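You operate a simulated robot arm through the tools that you are given. There is no shell and no other tool.

You are at the controls of a simulated robot arm. One attempt, no reset.

## Task
Fill the white sachet with lavender to about its red line and clip it shut.
Fine: stand it in the holder, swing the chute over, hold the gate key, park the chute, press the closer key; spill none. Set down upright: what you pick out. Where these are worked on the way, their far stop is far enough and under half their travel is too little: steel chute.

Only the result counts: the job must be done as asked and must still hold three seconds after the hand-in. Knocking over, shifting, dropping, spilling or breaking anything else fails it.

## Robot
A 6-joint arm with a three-finger gripper, fixed in place. Base frame: the origin is on the floor under the middle of its stand, x ahead of it, y to its left, z up. Lengths are in mm, angles in degrees, forces in N, time in s.
It reaches about 1213 mm from its shoulder. Its first joint turns from -166.0 to 166.0 degrees. Payload 4.89 kg.
The tool frame sits at the grasp point between the pads (the TCP): z along the fingers, y along the line on which they close. The tips reach 30 mm beyond it. The gripper opens to 164 mm; its body begins 125 mm behind the TCP.
Orientation is told as [roll, pitch, yaw] about the base's x, y, z axes, in that order, counted from this pose: with the fingers straight down and closing along the base's y, the tool's x points along the base's -x, its y along +y and its z along -z.

## Interface
- The arm moves only by the tool send_rows. Its argument "commands" is a list of rows, each a list of 7 numbers: the shift along the base's x, y, z in mm, then the turn, a rotation vector about the base's x, y, z in degrees, then the gripper command, from -1 (shut) to 1 (fully open), values between in proportion. In form: [[dx, dy, dz, ax, ay, az, gripper], ...]. A call has 1 to 20 rows; each row is the pose to reach, as a shift and turn from the pose commanded when the call began. Rows are played at 5 a second. More than 50 mm and 8.6 degrees between two rows, or a gripper value outside its range, and nothing of the call is played. A pose out of reach is approached as far as the arm can. The call stops where the force on the tool passes 90 N (or 10 N more than at its start, if that is more) or the arm is blocked; 0.2 s more then pass. Each finger travels about 108 mm/s and halts on what it meets, pressing with about 31 N; the grip force reading is that of the motor and also rises with nothing between the fingers. The clock runs only during rows and for 0.2 s after the last one: add rows that repeat a pose to give the fingers time. The reply holds the time, the measured pose of the TCP, the force on the tool along the base axes, the opening and the grip force, in the units named above and with some noise, with the torque about the TCP (base axes, N m) and any sound that the robot's microphone picked up.
- Cameras (640 x 400 px; columns grow to the right, rows downward): "scene" is fixed at [220.9, 647.3, 1391.8]; the picture's right is [-1.00, -0.05, 0.00], its down [-0.01, 0.25, -0.97] and it looks along [0.05, -0.97, -0.25] (base axes); focal length 340 px, centre (320, 200). "wrist" rides on the gripper at [76, -2, -152] in the tool frame; the picture's right is [0.02, 1.00, 0.00], its down [-0.88, 0.02, -0.47] and it looks along [-0.47, 0.01, 0.88] (tool axes); focal length 247 px, centre (320, 200). There is no depth. A picture from a camera that has moved, and an enlarged one, comes with that camera's place and axes in the base frame and with its lens.
- capture(camera): a new picture of that camera. It takes no simulated time.
- move_column(by): moves the trunk up (or, below 0, down) by that many mm; the arm rides with it, the base frame stays. It gives what a move gives, with no picture.
- enlarge(camera, box): a new picture of the part [left, top, right, bottom] of that camera's present view, enlarged. It takes no simulated time.
- job_done(): hands the job in; it is judged then, once.

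Nothing tells you positions but the pictures and the camera data. Unless the task says otherwise, let go and move clear before handing in.

The tools are called after ">>>" by a JSON object that holds its "method" and its "body". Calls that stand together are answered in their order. send_rows: Moves the arm, as the interface text tells. Its arguments: {"type":"object","properties":{"commands":{"type":"array"}},"required":["commands"]} The other tools are called the same way: move_column (by) moves the trunk up or down; capture (camera) takes a picture; enlarge (camera, box) takes an enlarged picture of a part of a camera's view; job_done () hands the job in.

At the start:

```text
t: 0.0
tcp_pos: [171.4, -520.2, 1254.1]
orientation: [0.0, 0.1, 0.0]
contact_force: [0.1, -0.2, -0.5]
moment: [0.0, -0.02, 0.0]
grip_width: 163.6
grip_force: 0.1
trunk travel left (down, up): [-175.0, 215.0]
```

scene: 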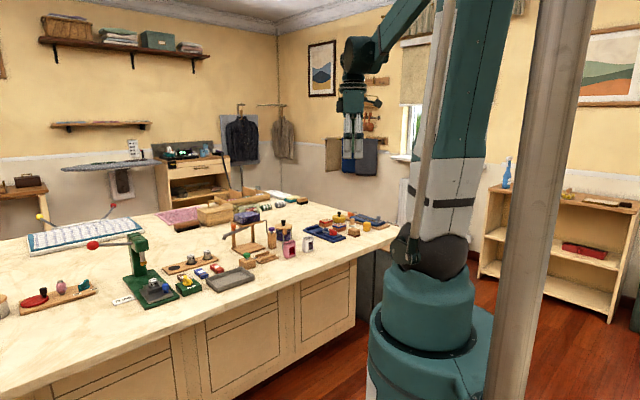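
wrist: 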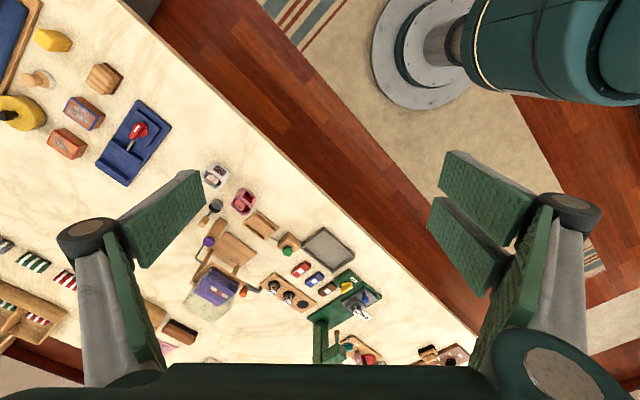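

I see a long worktable with a number of small stations; I need closer views to identify the sachet, chute, holder and keys. I'll enlarge parts of both cameras' views first.

>>> {"method": "enlarge", "body": {"camera": "scene", "box": [140, 180, 300, 280]}}

>>> {"method": "enlarge", "body": {"camera": "scene", "box": [240, 180, 400, 280]}}

>>> {"method": "enlarge", "body": {"camera": "scene", "box": [0, 220, 190, 340]}}

>>> {"method": "enlarge", "body": {"camera": "wrist", "box": [160, 150, 320, 250]}}

>>> {"method": "enlarge", "body": {"camera": "wrist", "box": [150, 220, 400, 376]}}

```text
4.00 times, centred on (220, 230) of scene
camera zoom: at [220.9, 647.3, 1391.8], right [-1.0, -0.05, 0.0], down [-0.01, 0.25, -0.97], along [0.05, -0.97, -0.25], focal length 1361 px, centre (720, 80)
```

zoom: 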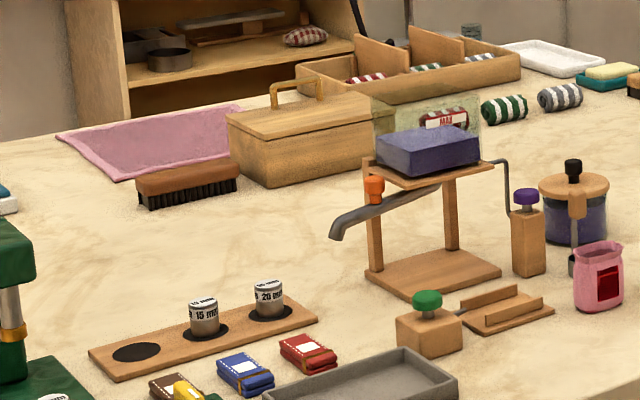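

```text
4.00 times, centred on (320, 230) of scene
camera zoom: at [220.9, 647.3, 1391.8], right [-1.0, -0.05, 0.0], down [-0.01, 0.25, -0.97], along [0.05, -0.97, -0.25], focal length 1361 px, centre (320, 80)
```

zoom: 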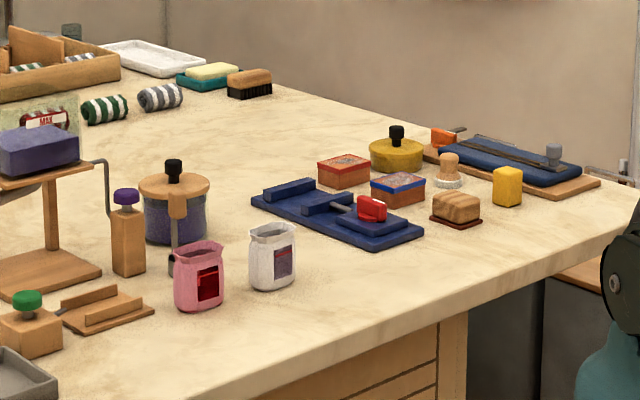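

```text
3.33 times, centred on (95, 280) of scene
camera zoom: at [220.9, 647.3, 1391.8], right [-1.0, -0.05, 0.0], down [-0.01, 0.25, -0.97], along [0.05, -0.97, -0.25], focal length 1134 px, centre (1070, -67)
```

zoom: 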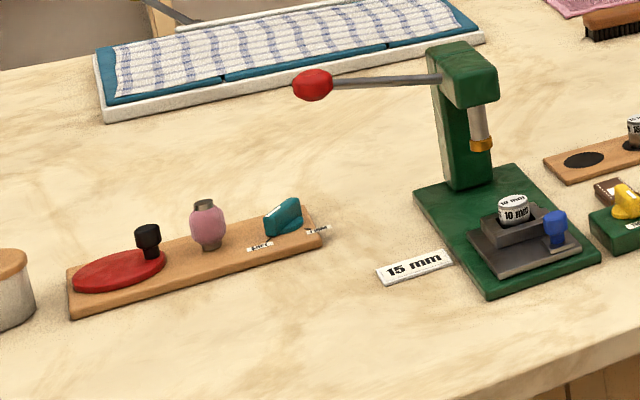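

```text
4.00 times, centred on (240, 200) of wrist
camera zoom: at [94.8, -520.6, 1408.0], right [-0.02, 1.0, 0.0], down [0.88, 0.02, 0.47], along [0.47, 0.01, -0.88], focal length 988 px, centre (640, 200)
```

zoom: 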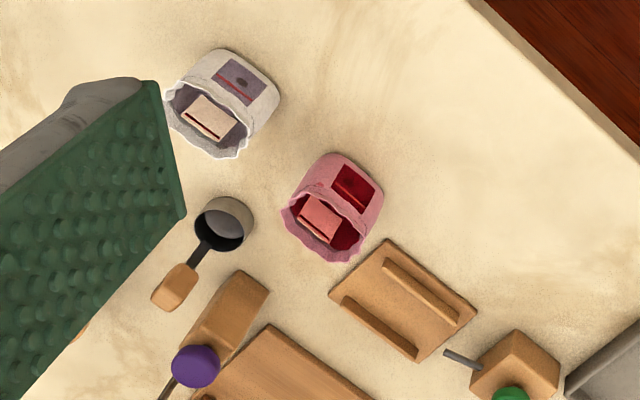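

```text
2.56 times, centred on (275, 298) of wrist
camera zoom: at [94.8, -520.6, 1408.0], right [-0.02, 1.0, 0.0], down [0.88, 0.02, 0.47], along [0.47, 0.01, -0.88], focal length 632 px, centre (435, -51)
```

zoom: 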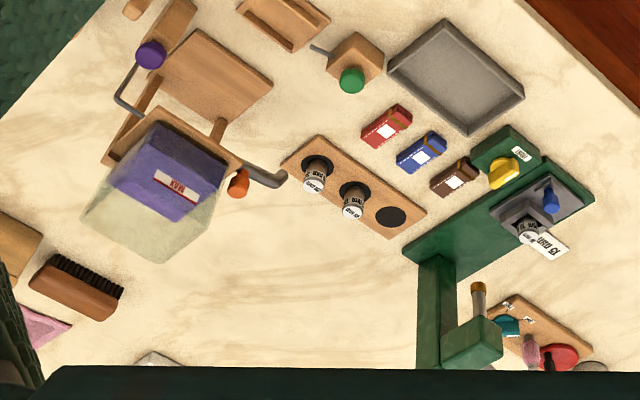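

The white sachet stands near (355,-790), the rail holder near (520,-690), with the green closer key beside it. The hopper and chute are near (600–700,-720) and the purple gate key near (518,-815). I'll move the wrist camera over the station for a better look.

>>> {"method": "send_rows", "body": {"commands": [[30, -32, -10, 0, 0, 0, 1], [60, -64, -20, 0, 0, 0, 1], [90, -96, -30, 0, 0, 0, 1], [120, -128, -40, 0, 0, 0, 1], [150, -160, -50, 0, 0, 0, 1], [180, -190, -60, 0, 0, 0, 1], [180, -190, -60, 0, 0, 0, 1]]}}

>>> {"method": "capture", "body": {"camera": "wrist"}}

>>> {"method": "capture", "body": {"camera": "scene"}}

```text
t: 1.6
tcp_pos: [351.9, -711.0, 1195.5]
orientation: [0.0, 0.0, 0.0]
contact_force: [0.8, -1.5, -0.5]
moment: [0.1, 0.07, 0.01]
grip_width: 163.9
grip_force: 0.1
trunk travel left (down, up): [-175.0, 215.0]
```

```text
taken
camera wrist: at [275.7, -711.6, 1348.2], right [-0.02, 1.0, 0.0], down [0.88, 0.02, 0.47], along [0.47, 0.01, -0.88], focal length 247 px, centre (320, 200)
```

wrist: 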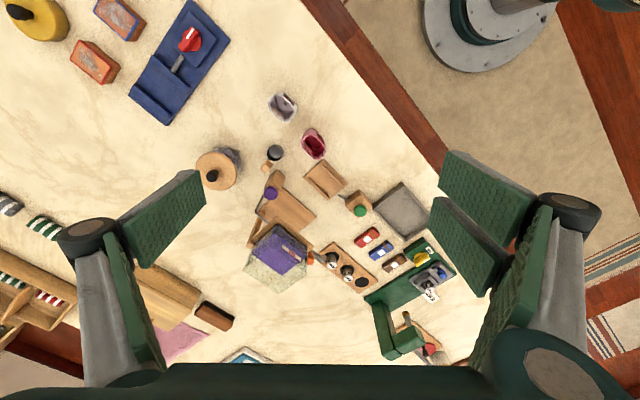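

```text
taken
```

scene: 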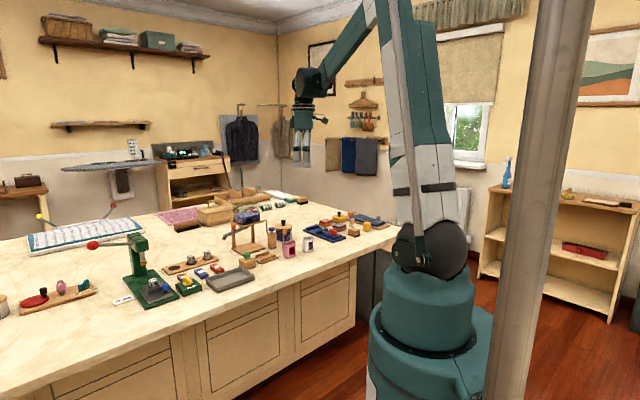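

>>> {"method": "enlarge", "body": {"camera": "wrist", "box": [220, 80, 380, 180]}}

>>> {"method": "enlarge", "body": {"camera": "wrist", "box": [220, 165, 420, 290]}}

>>> {"method": "enlarge", "body": {"camera": "scene", "box": [220, 195, 320, 270]}}

```text
4.00 times, centred on (300, 130) of wrist
camera zoom: at [275.7, -711.6, 1348.2], right [-0.02, 1.0, 0.0], down [0.88, 0.02, 0.47], along [0.47, 0.01, -0.88], focal length 988 px, centre (400, 480)
```

zoom: 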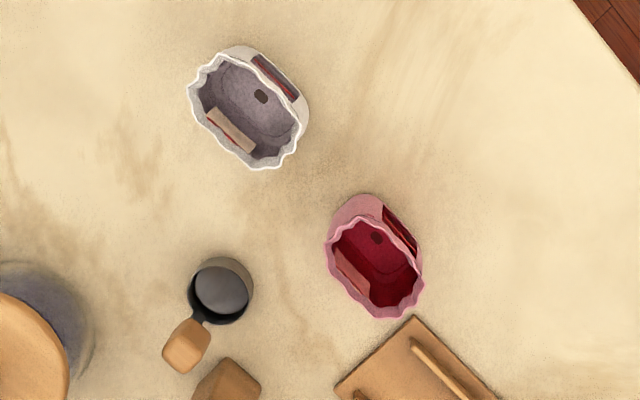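

```text
3.20 times, centred on (320, 228) of wrist
camera zoom: at [275.7, -711.6, 1348.2], right [-0.02, 1.0, 0.0], down [0.88, 0.02, 0.47], along [0.47, 0.01, -0.88], focal length 790 px, centre (320, 112)
```

zoom: 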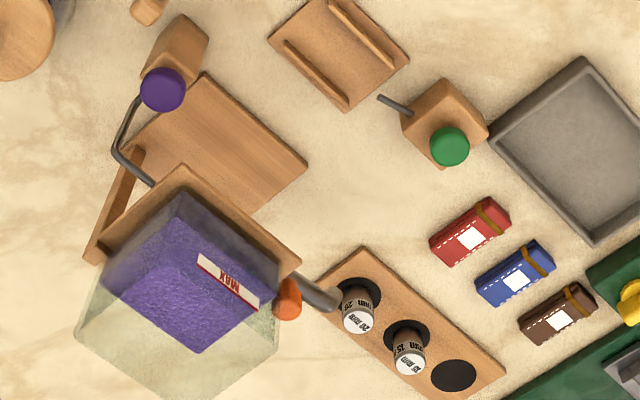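

```text
5.33 times, centred on (270, 232) of scene
camera zoom: at [220.9, 647.3, 1391.8], right [-1.0, -0.05, 0.0], down [-0.01, 0.25, -0.97], along [0.05, -0.97, -0.25], focal length 1815 px, centre (587, 27)
```

zoom: 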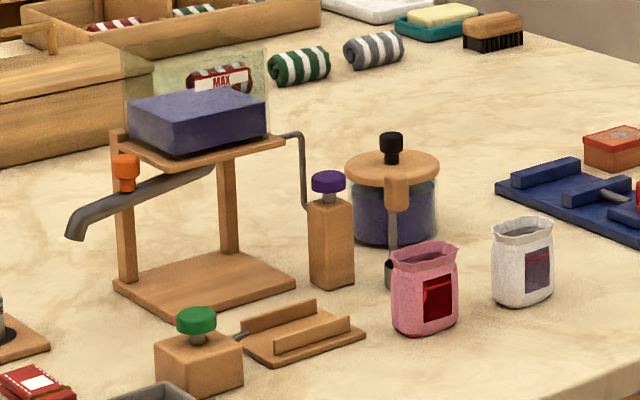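

The station layout is clear: hopper, chute with orange knob, purple gate key, rail holder and green closer. I'll go lower, turned 45° to face the station squarely, to measure it better.

>>> {"method": "send_rows", "body": {"commands": [[21, 12, -24, 0, 0, -7.5, 1], [43, 24, -48, 0, 0, -15, 1], [64, 36, -72, 0, 0, -22.5, 1], [85, 47, -97, 0, 0, -30, 1], [107, 59, -121, 0, 0, -37.5, 1], [128, 71, -145, 0, 0, -45, 1], [128, 71, -145, 0, 0, -45, 1]]}}

>>> {"method": "capture", "body": {"camera": "wrist"}}

```text
t: 3.2
tcp_pos: [479.5, -640.6, 1049.9]
orientation: [0.0, -0.1, -45.0]
contact_force: [-0.7, -0.1, -0.7]
moment: [-0.01, 0.02, 0.0]
grip_width: 163.9
grip_force: 0.0
trunk travel left (down, up): [-175.0, 215.0]
```

```text
taken
camera wrist: at [424.6, -586.1, 1203.6], right [0.69, 0.72, 0.0], down [0.64, -0.61, 0.47], along [0.34, -0.33, -0.88], focal length 247 px, centre (320, 200)
```

wrist: 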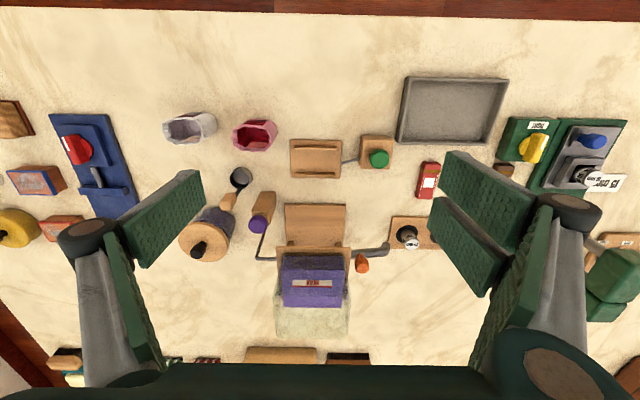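

The station lines up squarely with this view. I'll enlarge the parts to measure them.

>>> {"method": "enlarge", "body": {"camera": "wrist", "box": [230, 170, 430, 295]}}

>>> {"method": "enlarge", "body": {"camera": "wrist", "box": [150, 90, 310, 190]}}

>>> {"method": "enlarge", "body": {"camera": "wrist", "box": [260, 110, 420, 210]}}

>>> {"method": "enlarge", "body": {"camera": "scene", "box": [226, 198, 282, 233]}}

>>> {"method": "enlarge", "body": {"camera": "scene", "box": [240, 225, 320, 275]}}

```text
3.20 times, centred on (330, 232) of wrist
camera zoom: at [424.6, -586.1, 1203.6], right [0.69, 0.72, 0.0], down [0.64, -0.61, 0.47], along [0.34, -0.33, -0.88], focal length 790 px, centre (288, 96)
```

zoom: 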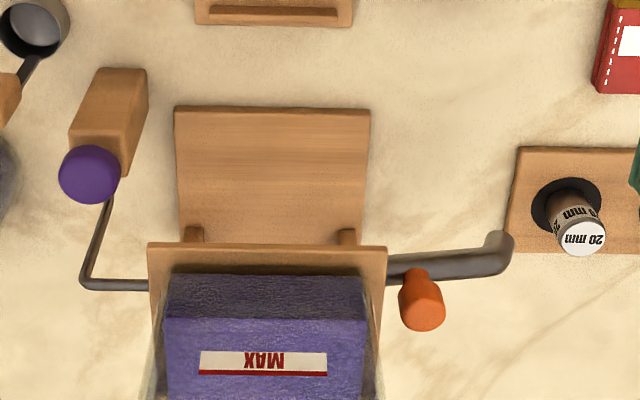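

```text
4.00 times, centred on (230, 140) of wrist
camera zoom: at [424.6, -586.1, 1203.6], right [0.69, 0.72, 0.0], down [0.64, -0.61, 0.47], along [0.34, -0.33, -0.88], focal length 988 px, centre (680, 440)
```

zoom: 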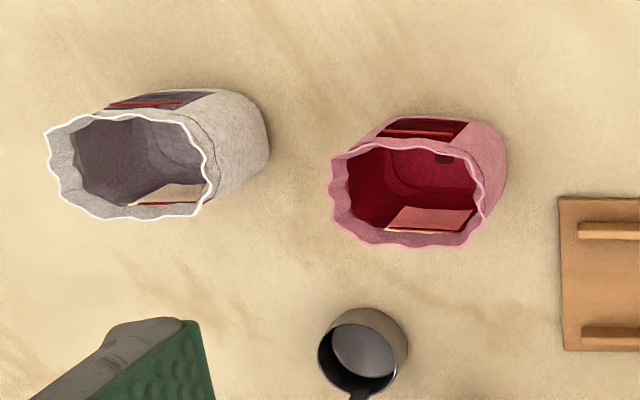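

```text
4.00 times, centred on (340, 160) of wrist
camera zoom: at [424.6, -586.1, 1203.6], right [0.69, 0.72, 0.0], down [0.64, -0.61, 0.47], along [0.34, -0.33, -0.88], focal length 988 px, centre (240, 360)
```

zoom: 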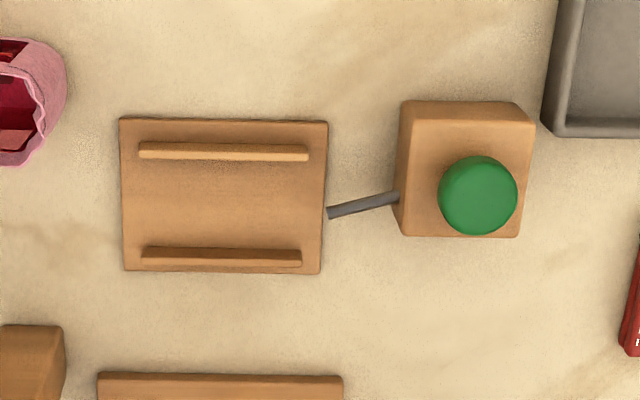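

```text
11.43 times, centred on (254, 216) of scene
camera zoom: at [220.9, 647.3, 1391.8], right [-1.0, -0.05, 0.0], down [-0.01, 0.25, -0.97], along [0.05, -0.97, -0.25], focal length 3888 px, centre (1074, 23)
```

zoom: 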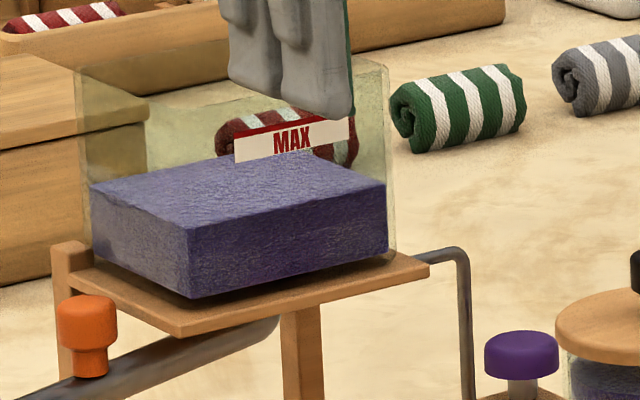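

```text
8.00 times, centred on (280, 250) of scene
camera zoom: at [220.9, 647.3, 1391.8], right [-1.0, -0.05, 0.0], down [-0.01, 0.25, -0.97], along [0.05, -0.97, -0.25], focal length 2722 px, centre (640, -200)
```

zoom: 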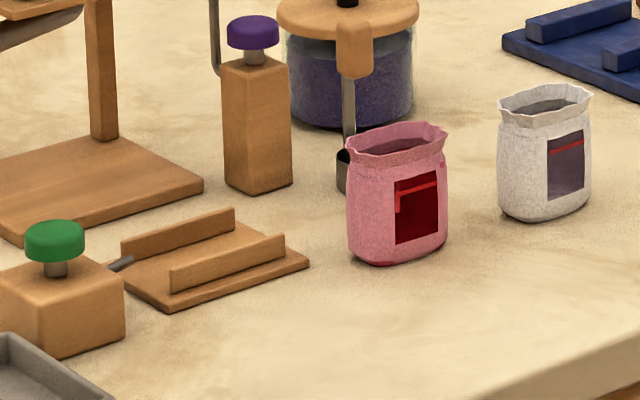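

Everything lines up in a frame turned 45°: holder centre, hopper outlet and chute pivot share one line. I'll look at the gripper fingers and the knob/chute in more detail.

>>> {"method": "enlarge", "body": {"camera": "scene", "box": [220, 130, 300, 220]}}

>>> {"method": "enlarge", "body": {"camera": "scene", "box": [226, 212, 266, 262]}}

>>> {"method": "enlarge", "body": {"camera": "wrist", "box": [320, 220, 400, 280]}}

>>> {"method": "capture", "body": {"camera": "scene"}}

```text
4.44 times, centred on (260, 175) of scene
camera zoom: at [220.9, 647.3, 1391.8], right [-1.0, -0.05, 0.0], down [-0.01, 0.25, -0.97], along [0.05, -0.97, -0.25], focal length 1512 px, centre (587, 311)
```

zoom: 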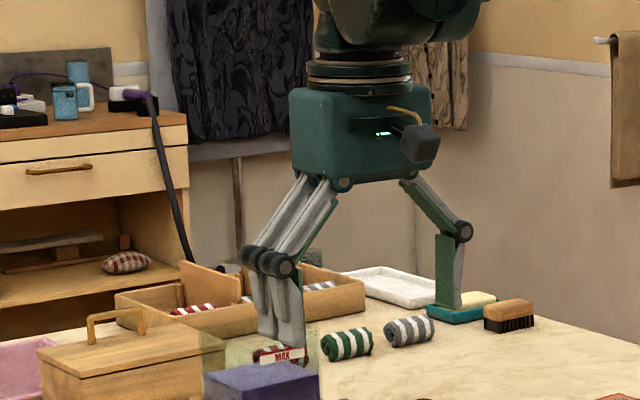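

```text
8.00 times, centred on (246, 237) of scene
camera zoom: at [220.9, 647.3, 1391.8], right [-1.0, -0.05, 0.0], down [-0.01, 0.25, -0.97], along [0.05, -0.97, -0.25], focal length 2722 px, centre (912, -96)
```

zoom: 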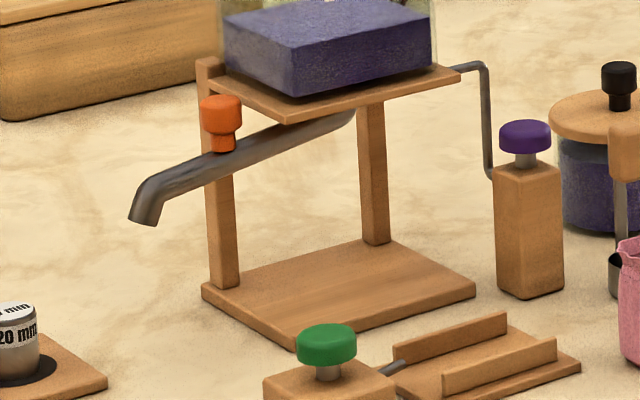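

```text
6.67 times, centred on (360, 250) of wrist
camera zoom: at [424.6, -586.1, 1203.6], right [0.69, 0.72, 0.0], down [0.64, -0.61, 0.47], along [0.34, -0.33, -0.88], focal length 1646 px, centre (53, -133)
```

zoom: 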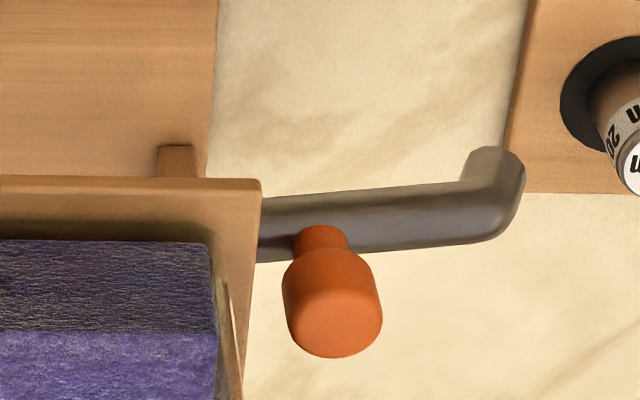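

```text
taken
```

scene: 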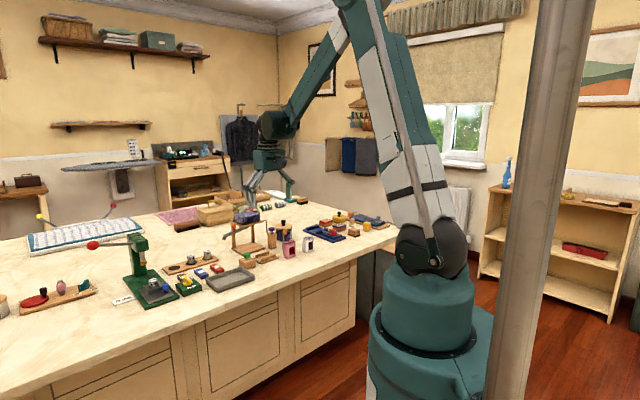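

Gripper is an open three-finger hand; the sachet is about 60×36×62 mm at (345,-784), table near z=782. I'll go above it with the hand turned so the fingers close across its thin side.

>>> {"method": "send_rows", "body": {"commands": [[-12, -13, 0, 0, 0, 8.2, 1], [-24, -26, 0, 0, 0, 16.4, 1], [-36, -39, 0, 0, 0, 24.6, 1], [-48, -52, 0, 0, 0, 32.8, 1], [-60, -65, 0, 0, 0, 41, 1], [-72, -78, -10, 0, 0, 49.2, 1], [-84, -91, -20, 0, 0, 57.4, 1], [-96, -104, -30, 0, 0, 65.6, 1], [-109, -117, -40, 0, 0, 73.8, 1], [-122, -131, -50, 0, 0, 82, 1], [-135, -144, -50, 0, 0, 90, 1], [-135, -144, -50, 0, 0, 90, 1]]}}

>>> {"method": "capture", "body": {"camera": "wrist"}}

>>> {"method": "capture", "body": {"camera": "scene"}}

```text
t: 5.8
tcp_pos: [344.2, -783.1, 1000.5]
orientation: [-0.1, 0.1, 45.2]
contact_force: [0.8, -1.4, -0.4]
moment: [0.02, 0.03, 0.0]
grip_width: 164.1
grip_force: 0.0
trunk travel left (down, up): [-175.0, 215.0]
```

```text
taken
camera wrist: at [291.1, -838.0, 1154.4], right [-0.72, 0.69, 0.0], down [0.61, 0.64, 0.47], along [0.33, 0.34, -0.88], focal length 247 px, centre (320, 200)
```

wrist: 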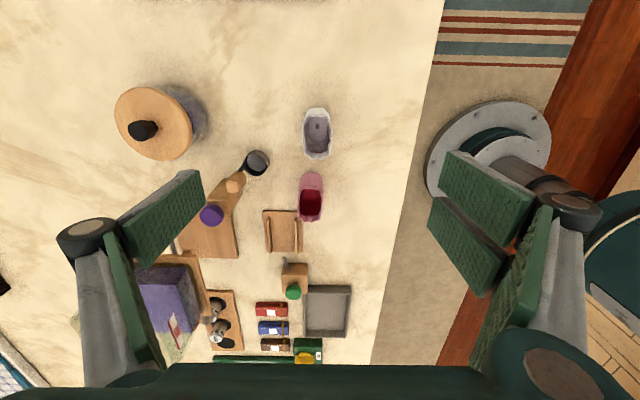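

```text
taken
```

scene: 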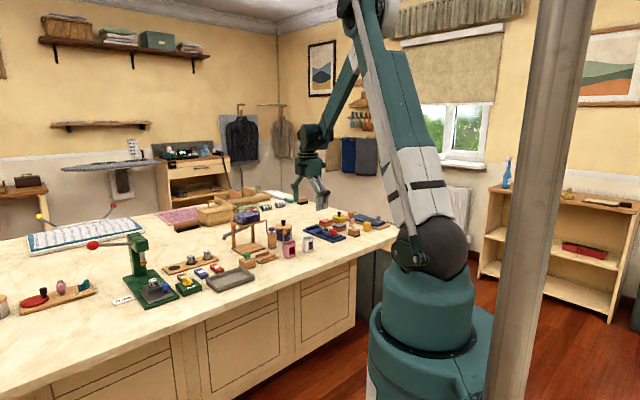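

>>> {"method": "enlarge", "body": {"camera": "wrist", "box": [280, 95, 360, 145]}}

>>> {"method": "enlarge", "body": {"camera": "wrist", "box": [250, 180, 350, 260]}}

>>> {"method": "enlarge", "body": {"camera": "scene", "box": [280, 225, 320, 260]}}

```text
8.00 times, centred on (320, 120) of wrist
camera zoom: at [291.1, -838.0, 1154.4], right [-0.72, 0.69, 0.0], down [0.61, 0.64, 0.47], along [0.33, 0.34, -0.88], focal length 1976 px, centre (320, 840)
```

zoom: 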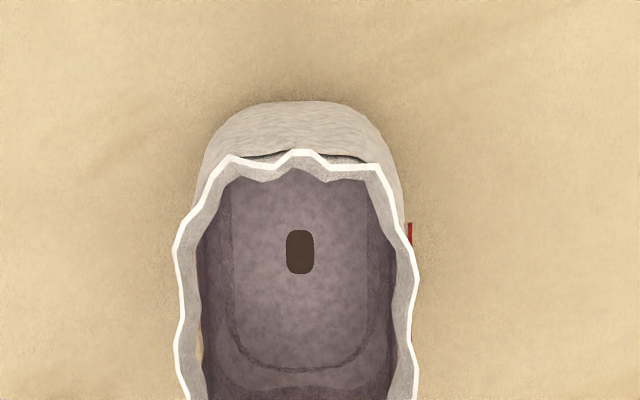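

```text
5.00 times, centred on (300, 220) of wrist
camera zoom: at [291.1, -838.0, 1154.4], right [-0.72, 0.69, 0.0], down [0.61, 0.64, 0.47], along [0.33, 0.34, -0.88], focal length 1235 px, centre (420, 100)
```

zoom: 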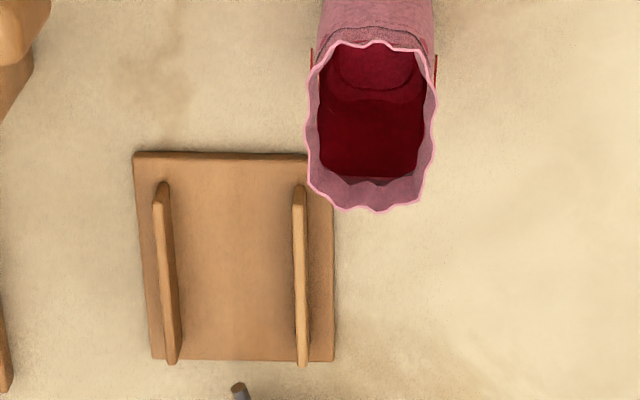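

```text
11.43 times, centred on (300, 242) of scene
camera zoom: at [220.9, 647.3, 1391.8], right [-1.0, -0.05, 0.0], down [-0.01, 0.25, -0.97], along [0.05, -0.97, -0.25], focal length 3888 px, centre (549, -286)
```

zoom: 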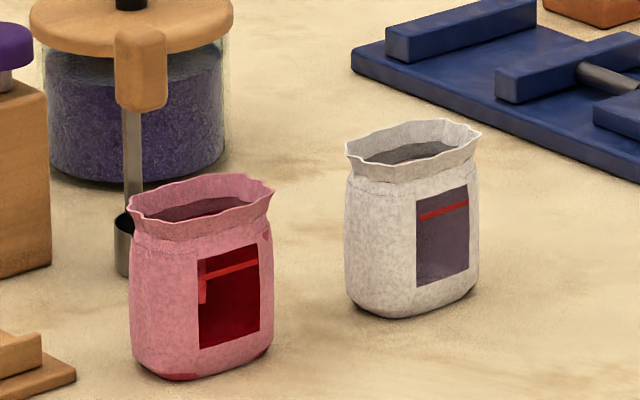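

>>> {"method": "enlarge", "body": {"camera": "wrist", "box": [284, 98, 352, 166]}}

>>> {"method": "enlarge", "body": {"camera": "wrist", "box": [256, 200, 316, 270]}}

```text
5.88 times, centred on (318, 132) of wrist
camera zoom: at [291.1, -838.0, 1154.4], right [-0.72, 0.69, 0.0], down [0.61, 0.64, 0.47], along [0.33, 0.34, -0.88], focal length 1453 px, centre (332, 600)
```

zoom: 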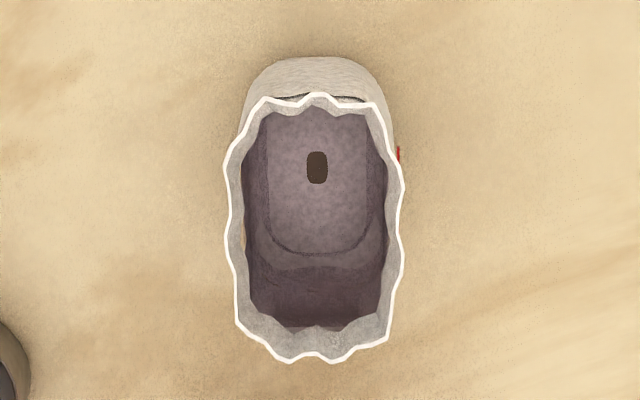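

```text
5.71 times, centred on (286, 235) of wrist
camera zoom: at [291.1, -838.0, 1154.4], right [-0.72, 0.69, 0.0], down [0.61, 0.64, 0.47], along [0.33, 0.34, -0.88], focal length 1411 px, centre (514, 0)
```

zoom: 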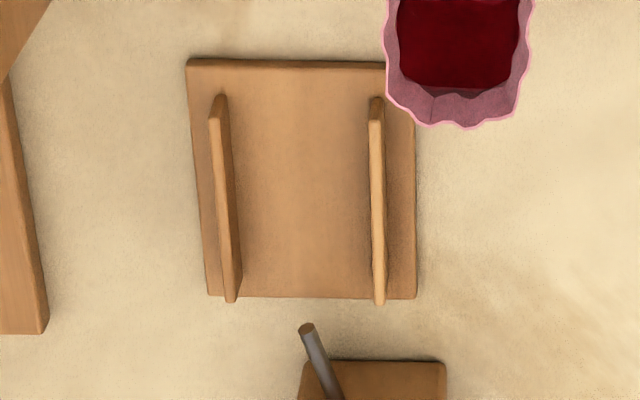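

The sachet is essentially square to the hand, centred about (346,-786). I'll narrow the fingers, descend to just above its rim and check alignment.

>>> {"method": "send_rows", "body": {"commands": [[0.8, -1.5, -30, 0, 0, -0.2, 0.1], [1.8, -2.8, -60, 0, 0, -0.2, 0.1], [1.8, -2.8, -90, 0, 0, -0.2, 0.1], [1.8, -2.8, -112, 0, 0, -0.2, 0.1], [1.8, -2.8, -112, 0, 0, -0.2, 0.1], [1.8, -2.8, -112, 0, 0, -0.2, 0.1]]}}

>>> {"method": "capture", "body": {"camera": "wrist"}}

>>> {"method": "enlarge", "body": {"camera": "scene", "box": [260, 180, 350, 260]}}

```text
t: 7.2
tcp_pos: [345.1, -788.1, 887.0]
orientation: [-0.1, 0.0, 44.8]
contact_force: [-0.4, -1.3, 0.2]
moment: [0.01, 0.0, -0.04]
grip_width: 90.1
grip_force: 0.0
trunk travel left (down, up): [-175.0, 215.0]
```

```text
taken
camera wrist: at [292.2, -841.4, 1041.3], right [-0.72, 0.69, 0.0], down [0.61, 0.63, 0.47], along [0.33, 0.34, -0.88], focal length 247 px, centre (320, 200)
```

wrist: 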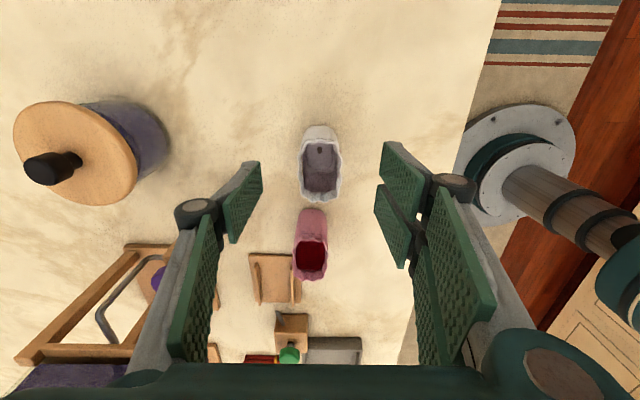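

```text
5.00 times, centred on (305, 220) of scene
camera zoom: at [220.9, 647.3, 1391.8], right [-1.0, -0.05, 0.0], down [-0.01, 0.25, -0.97], along [0.05, -0.97, -0.25], focal length 1701 px, centre (395, 100)
```

zoom: 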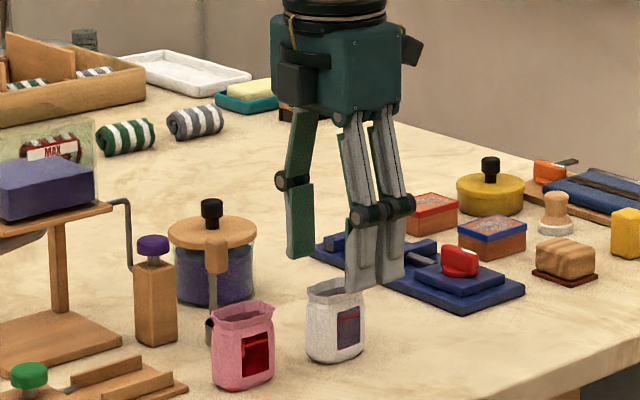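

>>> {"method": "enlarge", "body": {"camera": "wrist", "box": [230, 110, 410, 225]}}

```text
3.48 times, centred on (320, 168) of wrist
camera zoom: at [292.2, -841.4, 1041.3], right [-0.72, 0.69, 0.0], down [0.61, 0.63, 0.47], along [0.33, 0.34, -0.88], focal length 859 px, centre (320, 313)
```

zoom: 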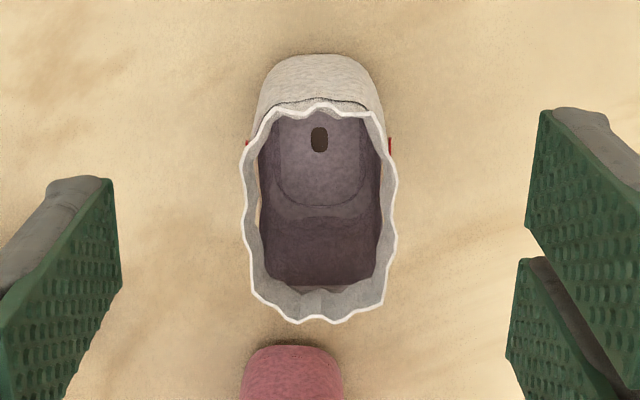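

Aligned well. Descend to gripping height with fingers straddling the sachet, then close.

>>> {"method": "send_rows", "body": {"commands": [[0, 0, -20, 0, 0, 0, 0.1], [0, 0, -40, 0, 0, 0, 0.1], [0, 0, -60, 0, 0, 0, 0.1], [0, 0, -60, 0, 0, 0, 0.1]]}}

>>> {"method": "enlarge", "body": {"camera": "scene", "box": [270, 205, 350, 260]}}

```text
t: 8.2
tcp_pos: [346.2, -785.8, 828.3]
orientation: [-0.1, 0.0, 44.8]
contact_force: [0.5, 0.1, 0.0]
moment: [0.0, 0.02, 0.02]
grip_width: 90.0
grip_force: 0.1
trunk travel left (down, up): [-175.0, 215.0]
```

```text
7.27 times, centred on (310, 232) of scene
camera zoom: at [220.9, 647.3, 1391.8], right [-1.0, -0.05, 0.0], down [-0.01, 0.25, -0.97], along [0.05, -0.97, -0.25], focal length 2474 px, centre (393, -36)
```

zoom: 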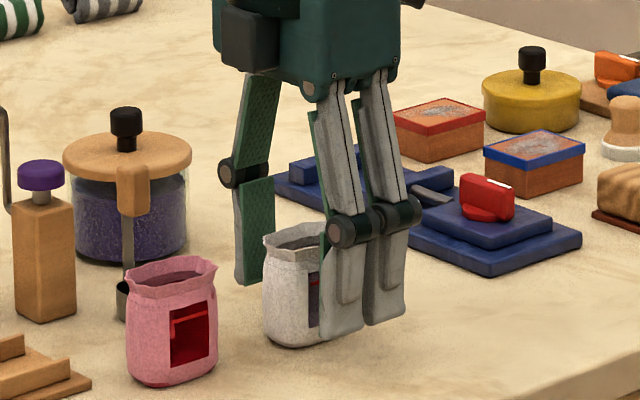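

>>> {"method": "send_rows", "body": {"commands": [[0, 0, 0, 0, 0, 0, -0.1], [0, 0, 0, 0, 0, 0, -0.3], [0, 0, 0, 0, 0, 0, -0.45], [0, 0, 0, 0, 0, 0, -0.6], [0, 0, 0, 0, 0, 0, -0.7], [0, 0, 0, 0, 0, 0, -0.8], [0, 0, 0, 0, 0, 0, -0.8]]}}

>>> {"method": "capture", "body": {"camera": "wrist"}}

>>> {"method": "enlarge", "body": {"camera": "scene", "box": [270, 205, 350, 260]}}

```text
t: 9.8
tcp_pos: [345.9, -786.0, 828.9]
orientation: [0.0, 0.0, 44.8]
contact_force: [0.2, -0.6, 0.1]
moment: [0.01, -0.01, 0.0]
grip_width: 32.8
grip_force: 31.0
trunk travel left (down, up): [-175.0, 215.0]
```

```text
taken
camera wrist: at [292.9, -840.0, 981.4], right [-0.72, 0.69, 0.0], down [0.61, 0.63, 0.47], along [0.33, 0.34, -0.88], focal length 247 px, centre (320, 200)
```

wrist: 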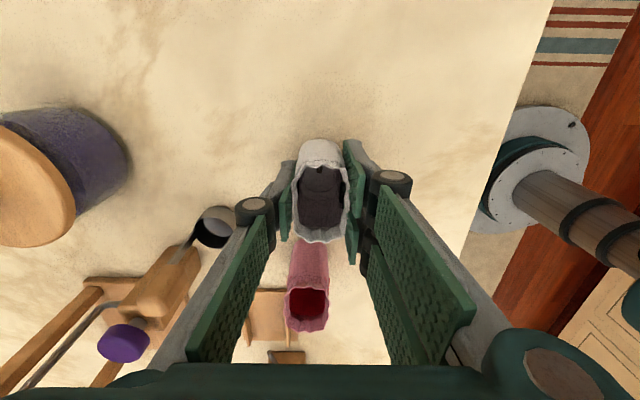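

```text
7.27 times, centred on (310, 232) of scene
camera zoom: at [220.9, 647.3, 1391.8], right [-1.0, -0.05, 0.0], down [-0.01, 0.25, -0.97], along [0.05, -0.97, -0.25], focal length 2474 px, centre (393, -36)
```

zoom: 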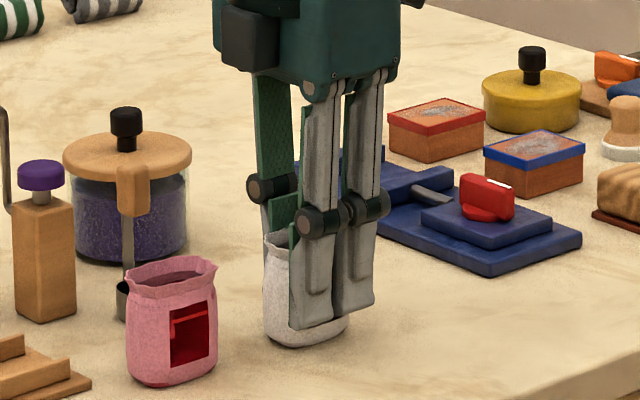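

The sachet is gripped (32.8 mm wide, 31 N). Lift it straight up, then carry it over to the holder.

>>> {"method": "send_rows", "body": {"commands": [[0, 0, 15, 0, 0, 0, -0.8], [0, 0, 40, 0, 0, 0, -0.8], [0, 0, 70, 0, 0, 0, -0.8], [0, 0, 100, 0, 0, 0, -0.8], [0, 0, 130, 0, 0, 0, -0.8], [0, 0, 130, 0, 0, 0, -0.8]]}}

>>> {"method": "enlarge", "body": {"camera": "scene", "box": [250, 165, 350, 260]}}

>>> {"method": "capture", "body": {"camera": "wrist"}}

```text
t: 11.2
tcp_pos: [347.5, -784.8, 960.1]
orientation: [-0.1, 0.0, 44.8]
contact_force: [0.1, 0.8, 0.0]
moment: [-0.04, 0.0, 0.01]
grip_width: 32.6
grip_force: 31.6
trunk travel left (down, up): [-175.0, 215.0]
```

```text
4.21 times, centred on (300, 212) of scene
camera zoom: at [220.9, 647.3, 1391.8], right [-1.0, -0.05, 0.0], down [-0.01, 0.25, -0.97], along [0.05, -0.97, -0.25], focal length 1433 px, centre (404, 147)
```

zoom: 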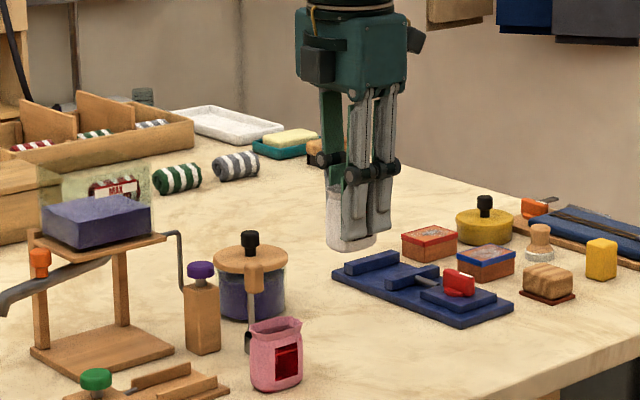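

```text
taken
camera wrist: at [294.8, -838.5, 1112.7], right [-0.72, 0.69, 0.0], down [0.61, 0.63, 0.47], along [0.33, 0.34, -0.88], focal length 247 px, centre (320, 200)
```

wrist: 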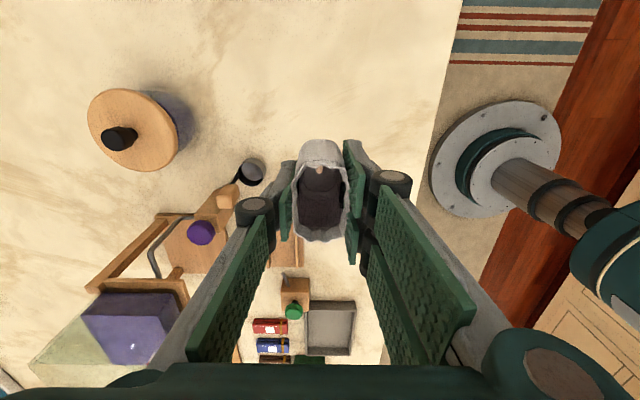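

Sachet holds well. Carry it level to above the holder at about (523,-692).

>>> {"method": "send_rows", "body": {"commands": [[25, 13, 0, 0, 0, 0.2, -0.8], [50, 26.5, 0, 0, 0, 0.2, -0.8], [75, 39.7, 0, 0, 0, 0.2, -0.8], [100, 53, 0, 0, 0, 0.2, -0.8], [125, 66, 0, 0, 0, 0.2, -0.8], [150, 79.4, 0, 0, 0, 0.2, -0.8], [177, 93.7, 0, 0, 0, 0.2, -0.8], [177, 93.7, 0, 0, 0, 0.2, -0.8]]}}

>>> {"method": "capture", "body": {"camera": "wrist"}}

>>> {"method": "enlarge", "body": {"camera": "scene", "box": [220, 165, 320, 270]}}

```text
t: 13.0
tcp_pos: [525.2, -691.1, 957.3]
orientation: [-0.1, 0.1, 45.0]
contact_force: [-0.1, -0.7, -0.2]
moment: [0.0, -0.01, 0.02]
grip_width: 32.7
grip_force: 30.7
trunk travel left (down, up): [-175.0, 215.0]
```

```text
taken
camera wrist: at [470.9, -744.7, 1109.5], right [-0.72, 0.69, 0.0], down [0.61, 0.64, 0.47], along [0.33, 0.34, -0.88], focal length 247 px, centre (320, 200)
```

wrist: 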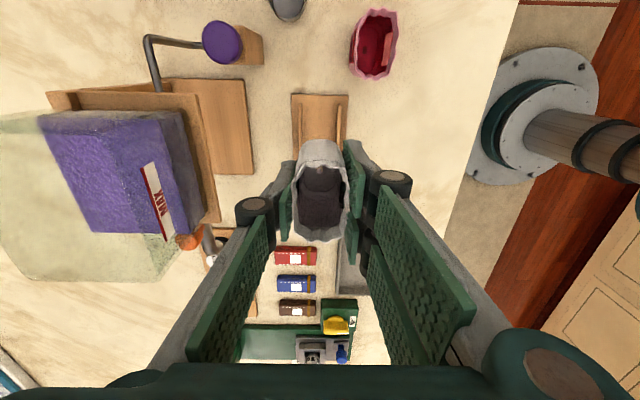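

```text
3.81 times, centred on (270, 218) of scene
camera zoom: at [220.9, 647.3, 1391.8], right [-1.0, -0.05, 0.0], down [-0.01, 0.25, -0.97], along [0.05, -0.97, -0.25], focal length 1296 px, centre (510, 133)
```

zoom: 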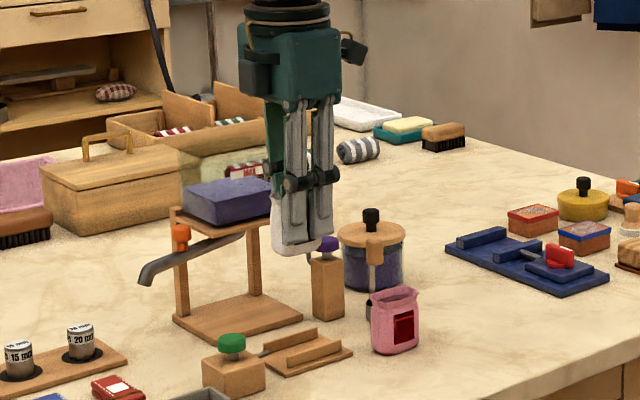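

>>> {"method": "enlarge", "body": {"camera": "wrist", "box": [270, 80, 370, 160]}}

>>> {"method": "enlarge", "body": {"camera": "wrist", "box": [160, 130, 280, 290]}}

```text
5.00 times, centred on (320, 120) of wrist
camera zoom: at [470.9, -744.7, 1109.5], right [-0.72, 0.69, 0.0], down [0.61, 0.64, 0.47], along [0.33, 0.34, -0.88], focal length 1235 px, centre (320, 600)
```

zoom: 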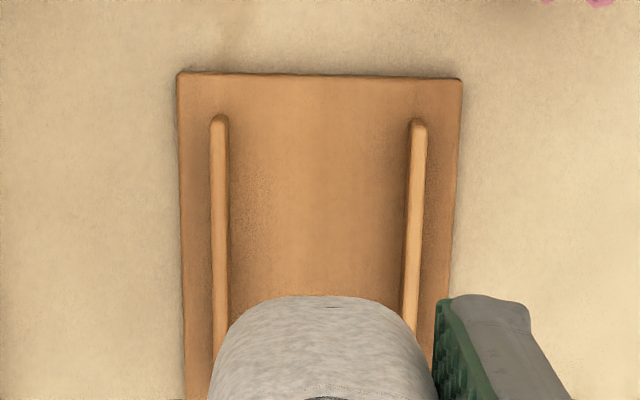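

```text
2.50 times, centred on (220, 210) of wrist
camera zoom: at [470.9, -744.7, 1109.5], right [-0.72, 0.69, 0.0], down [0.61, 0.64, 0.47], along [0.33, 0.34, -0.88], focal length 617 px, centre (570, 175)
```

zoom: 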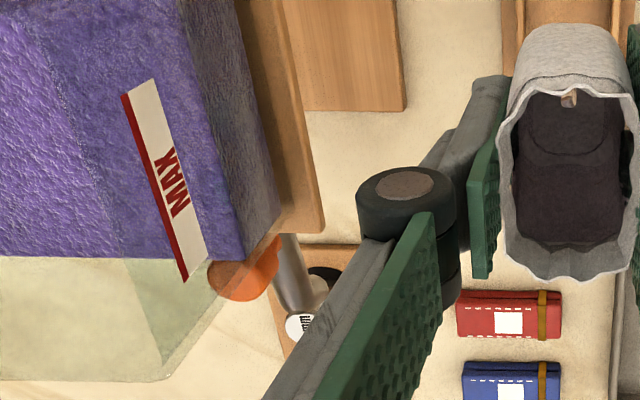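

The hand is centred over the rails (rail gap ≈43 mm, centre b matches the TCP). Lower to just above the plate.

>>> {"method": "send_rows", "body": {"commands": [[0, 0, -28, 0, 0, 0, -0.8], [0, 0, -56, 0, 0, 0, -0.8], [0, 0, -84, 0, 0, 0, -0.8], [0, 0, -108, 0, 0, 0, -0.8], [0, 0, -108, 0, 0, 0, -0.8]]}}

>>> {"method": "enlarge", "body": {"camera": "scene", "box": [230, 200, 310, 270]}}

>>> {"method": "capture", "body": {"camera": "wrist"}}

```text
t: 14.2
tcp_pos: [525.0, -691.7, 850.2]
orientation: [0.0, -0.1, 45.0]
contact_force: [-0.6, -0.4, 0.4]
moment: [0.02, 0.04, -0.01]
grip_width: 32.7
grip_force: 31.0
trunk travel left (down, up): [-175.0, 215.0]
```

```text
5.71 times, centred on (270, 235) of scene
camera zoom: at [220.9, 647.3, 1391.8], right [-1.0, -0.05, 0.0], down [-0.01, 0.25, -0.97], along [0.05, -0.97, -0.25], focal length 1944 px, centre (606, 0)
```

zoom: 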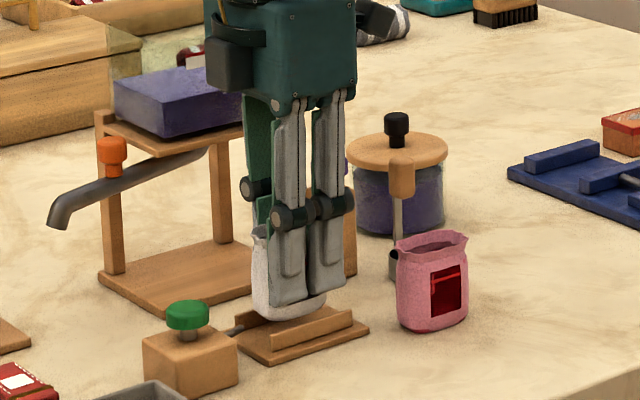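

```text
taken
camera wrist: at [471.6, -745.8, 1002.3], right [-0.72, 0.69, 0.0], down [0.61, 0.64, 0.47], along [0.33, 0.34, -0.88], focal length 247 px, centre (320, 200)
```

wrist: 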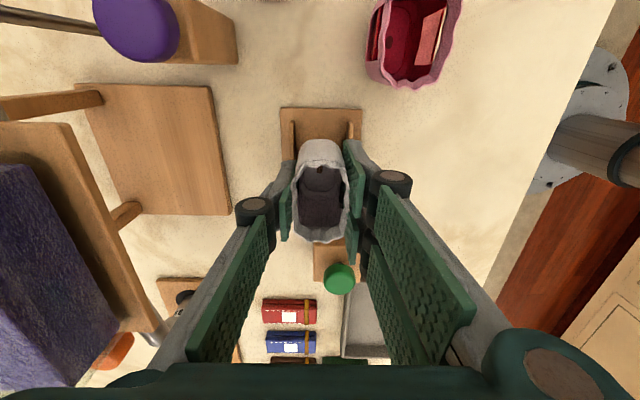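

>>> {"method": "send_rows", "body": {"commands": [[0, 0, -5, 0, 0, 0, -0.8], [0, 0, -10, 0, 0, 0, -0.8], [0, 0, -12, 0, 0, 0, -0.8]]}}

>>> {"method": "enlarge", "body": {"camera": "scene", "box": [245, 230, 295, 265]}}

>>> {"method": "enlarge", "body": {"camera": "wrist", "box": [260, 90, 390, 170]}}

```text
t: 15.0
tcp_pos: [524.1, -692.0, 838.9]
orientation: [0.0, 0.0, 44.9]
contact_force: [-0.7, -0.2, -0.1]
moment: [0.03, -0.03, 0.03]
grip_width: 32.9
grip_force: 31.3
trunk travel left (down, up): [-175.0, 215.0]
```

```text
11.43 times, centred on (270, 248) of scene
camera zoom: at [220.9, 647.3, 1391.8], right [-1.0, -0.05, 0.0], down [-0.01, 0.25, -0.97], along [0.05, -0.97, -0.25], focal length 3888 px, centre (891, -343)
```

zoom: 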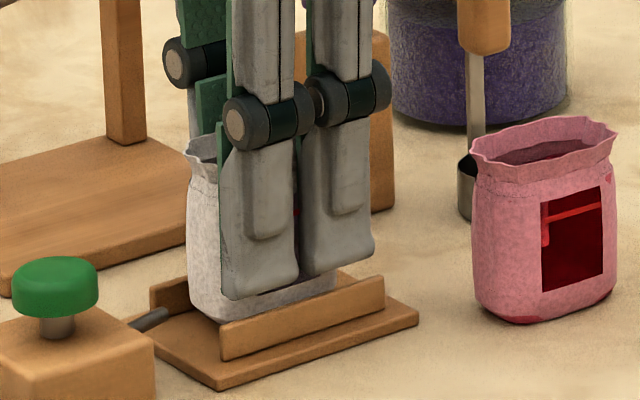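

```text
4.92 times, centred on (325, 130) of wrist
camera zoom: at [470.9, -746.2, 991.1], right [-0.72, 0.69, 0.0], down [0.61, 0.64, 0.47], along [0.33, 0.34, -0.88], focal length 1216 px, centre (295, 545)
```

zoom: 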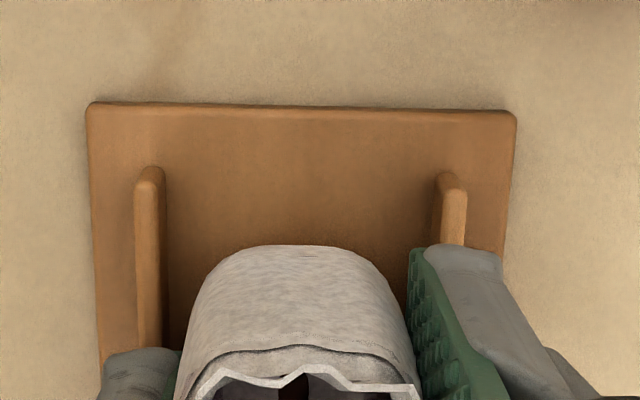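

>>> {"method": "send_rows", "body": {"commands": [[0, 0, -1, 0, 0, 0, -0.8], [0, 0, -2, 0, 0, 0, -0.8], [0, 0, -3, 0, 0, 0, -0.8]]}}

```text
t: 15.8
tcp_pos: [523.1, -692.4, 834.8]
orientation: [-0.1, -0.1, 45.0]
contact_force: [-0.6, 0.4, -0.1]
moment: [0.02, 0.01, 0.01]
grip_width: 33.1
grip_force: 30.4
trunk travel left (down, up): [-175.0, 215.0]
```

>>> {"method": "send_rows", "body": {"commands": [[0, 0, -1, 0, 0, 0, -0.8], [0, 0, -2, 0, 0, 0, -0.8]]}}

>>> {"method": "enlarge", "body": {"camera": "scene", "box": [245, 230, 295, 265]}}

```text
t: 16.4
tcp_pos: [523.3, -692.6, 835.1]
orientation: [0.0, 0.0, 45.0]
contact_force: [-0.2, 0.0, 6.2]
moment: [0.06, 0.1, 0.01]
grip_width: 32.9
grip_force: 30.9
trunk travel left (down, up): [-175.0, 215.0]
```

```text
11.43 times, centred on (270, 248) of scene
camera zoom: at [220.9, 647.3, 1391.8], right [-1.0, -0.05, 0.0], down [-0.01, 0.25, -0.97], along [0.05, -0.97, -0.25], focal length 3888 px, centre (891, -343)
```

zoom: 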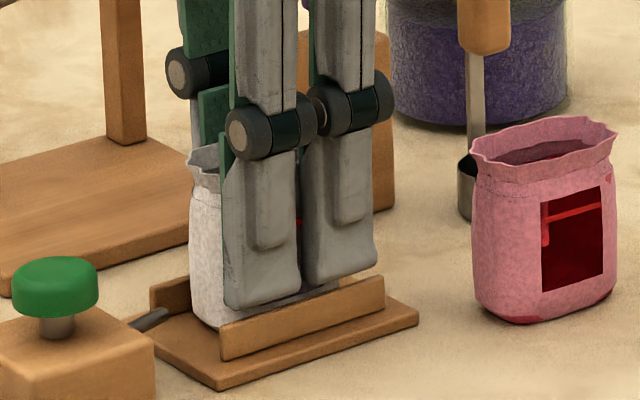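

Contact at about 6 N with the sachet base on the plate (z≈785). Ease the press off slightly and open the fingers a little.

>>> {"method": "send_rows", "body": {"commands": [[0, 0, 1.5, 0, 0, 0, -0.8], [0, 0, 1.5, 0, 0, 0, -0.55], [0, 0, 1.5, 0, 0, 0, -0.5], [0, 0, 1.5, 0, 0, 0, -0.4], [0, 0, 1.5, 0, 0, 0, -0.3], [0, 0, 1.5, 0, 0, 0, -0.3]]}}

>>> {"method": "capture", "body": {"camera": "wrist"}}

>>> {"method": "enlarge", "body": {"camera": "scene", "box": [245, 230, 295, 265]}}

```text
t: 17.8
tcp_pos: [522.9, -693.2, 836.2]
orientation: [0.0, 0.0, 45.0]
contact_force: [-0.2, 0.1, 0.3]
moment: [0.05, 0.02, 0.0]
grip_width: 57.4
grip_force: 0.0
trunk travel left (down, up): [-175.0, 215.0]
```

```text
taken
camera wrist: at [470.1, -746.6, 987.9], right [-0.72, 0.69, 0.0], down [0.61, 0.64, 0.47], along [0.33, 0.34, -0.88], focal length 247 px, centre (320, 200)
```

wrist: 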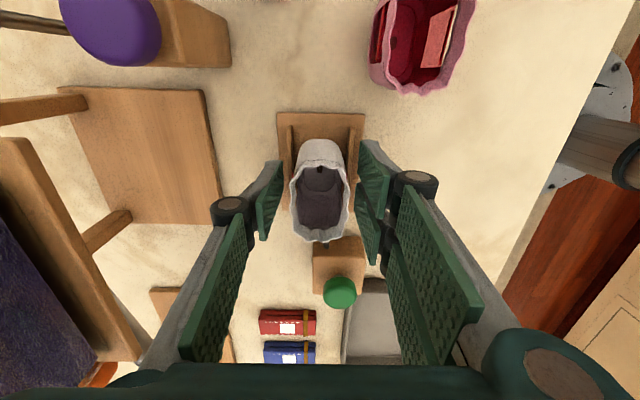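

```text
11.43 times, centred on (270, 248) of scene
camera zoom: at [220.9, 647.3, 1391.8], right [-1.0, -0.05, 0.0], down [-0.01, 0.25, -0.97], along [0.05, -0.97, -0.25], focal length 3888 px, centre (891, -343)
```

zoom: 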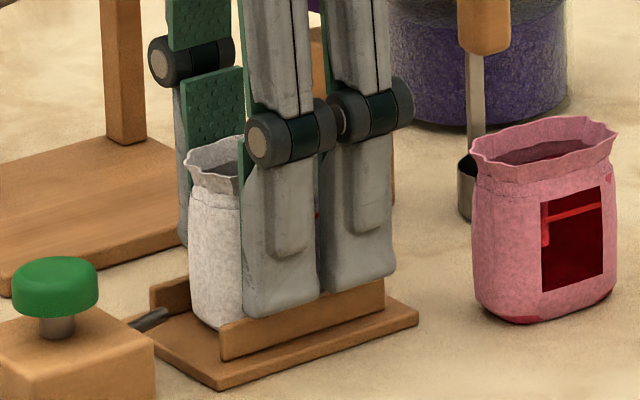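

Released and the sachet stands. Raise the hand straight up well clear.

>>> {"method": "send_rows", "body": {"commands": [[0, 0, 15, 0, 0, 0, -0.3], [0, 0, 40, 0, 0, 0, -0.3], [0, 0, 80, 0, 0, 0, -0.3], [0, 0, 120, 0, 0, 0, -0.3], [0, 0, 160, 0, 0, 0, -0.3], [0, 0, 200, 0, 0, 0, -0.3], [0, 0, 240, 0, 0, 0, -0.3], [0, 0, 240, 0, 0, 0, -0.3]]}}

>>> {"method": "capture", "body": {"camera": "wrist"}}

>>> {"method": "enlarge", "body": {"camera": "scene", "box": [225, 200, 295, 270]}}

```text
t: 19.6
tcp_pos: [522.3, -689.5, 1075.2]
orientation: [-0.1, -0.1, 45.0]
contact_force: [-0.4, 0.0, 0.3]
moment: [-0.04, -0.09, -0.02]
grip_width: 57.4
grip_force: 0.1
trunk travel left (down, up): [-175.0, 215.0]
```

```text
taken
camera wrist: at [469.4, -743.7, 1228.4], right [-0.72, 0.69, 0.0], down [0.61, 0.64, 0.47], along [0.33, 0.34, -0.88], focal length 247 px, centre (320, 200)
```

wrist: 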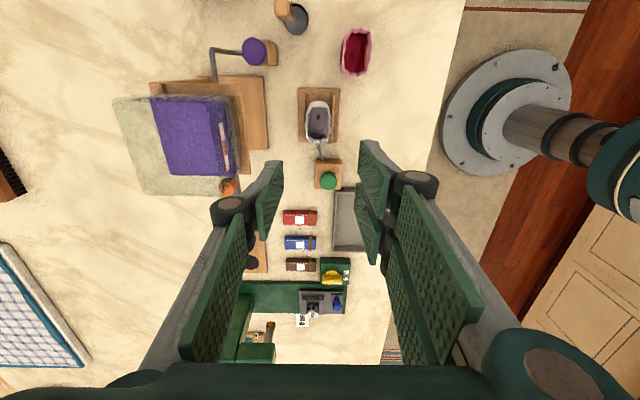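

```text
5.71 times, centred on (260, 235) of scene
camera zoom: at [220.9, 647.3, 1391.8], right [-1.0, -0.05, 0.0], down [-0.01, 0.25, -0.97], along [0.05, -0.97, -0.25], focal length 1944 px, centre (663, 0)
```

zoom: 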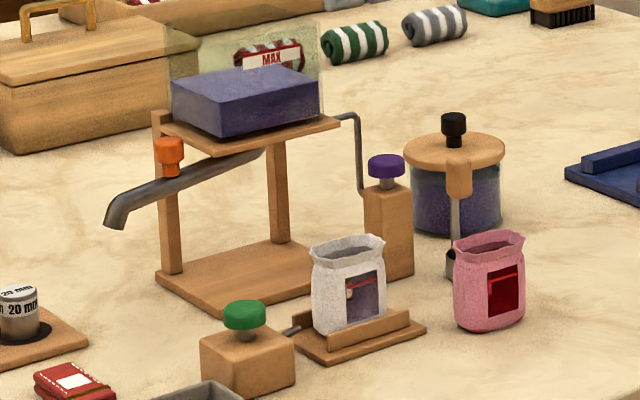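

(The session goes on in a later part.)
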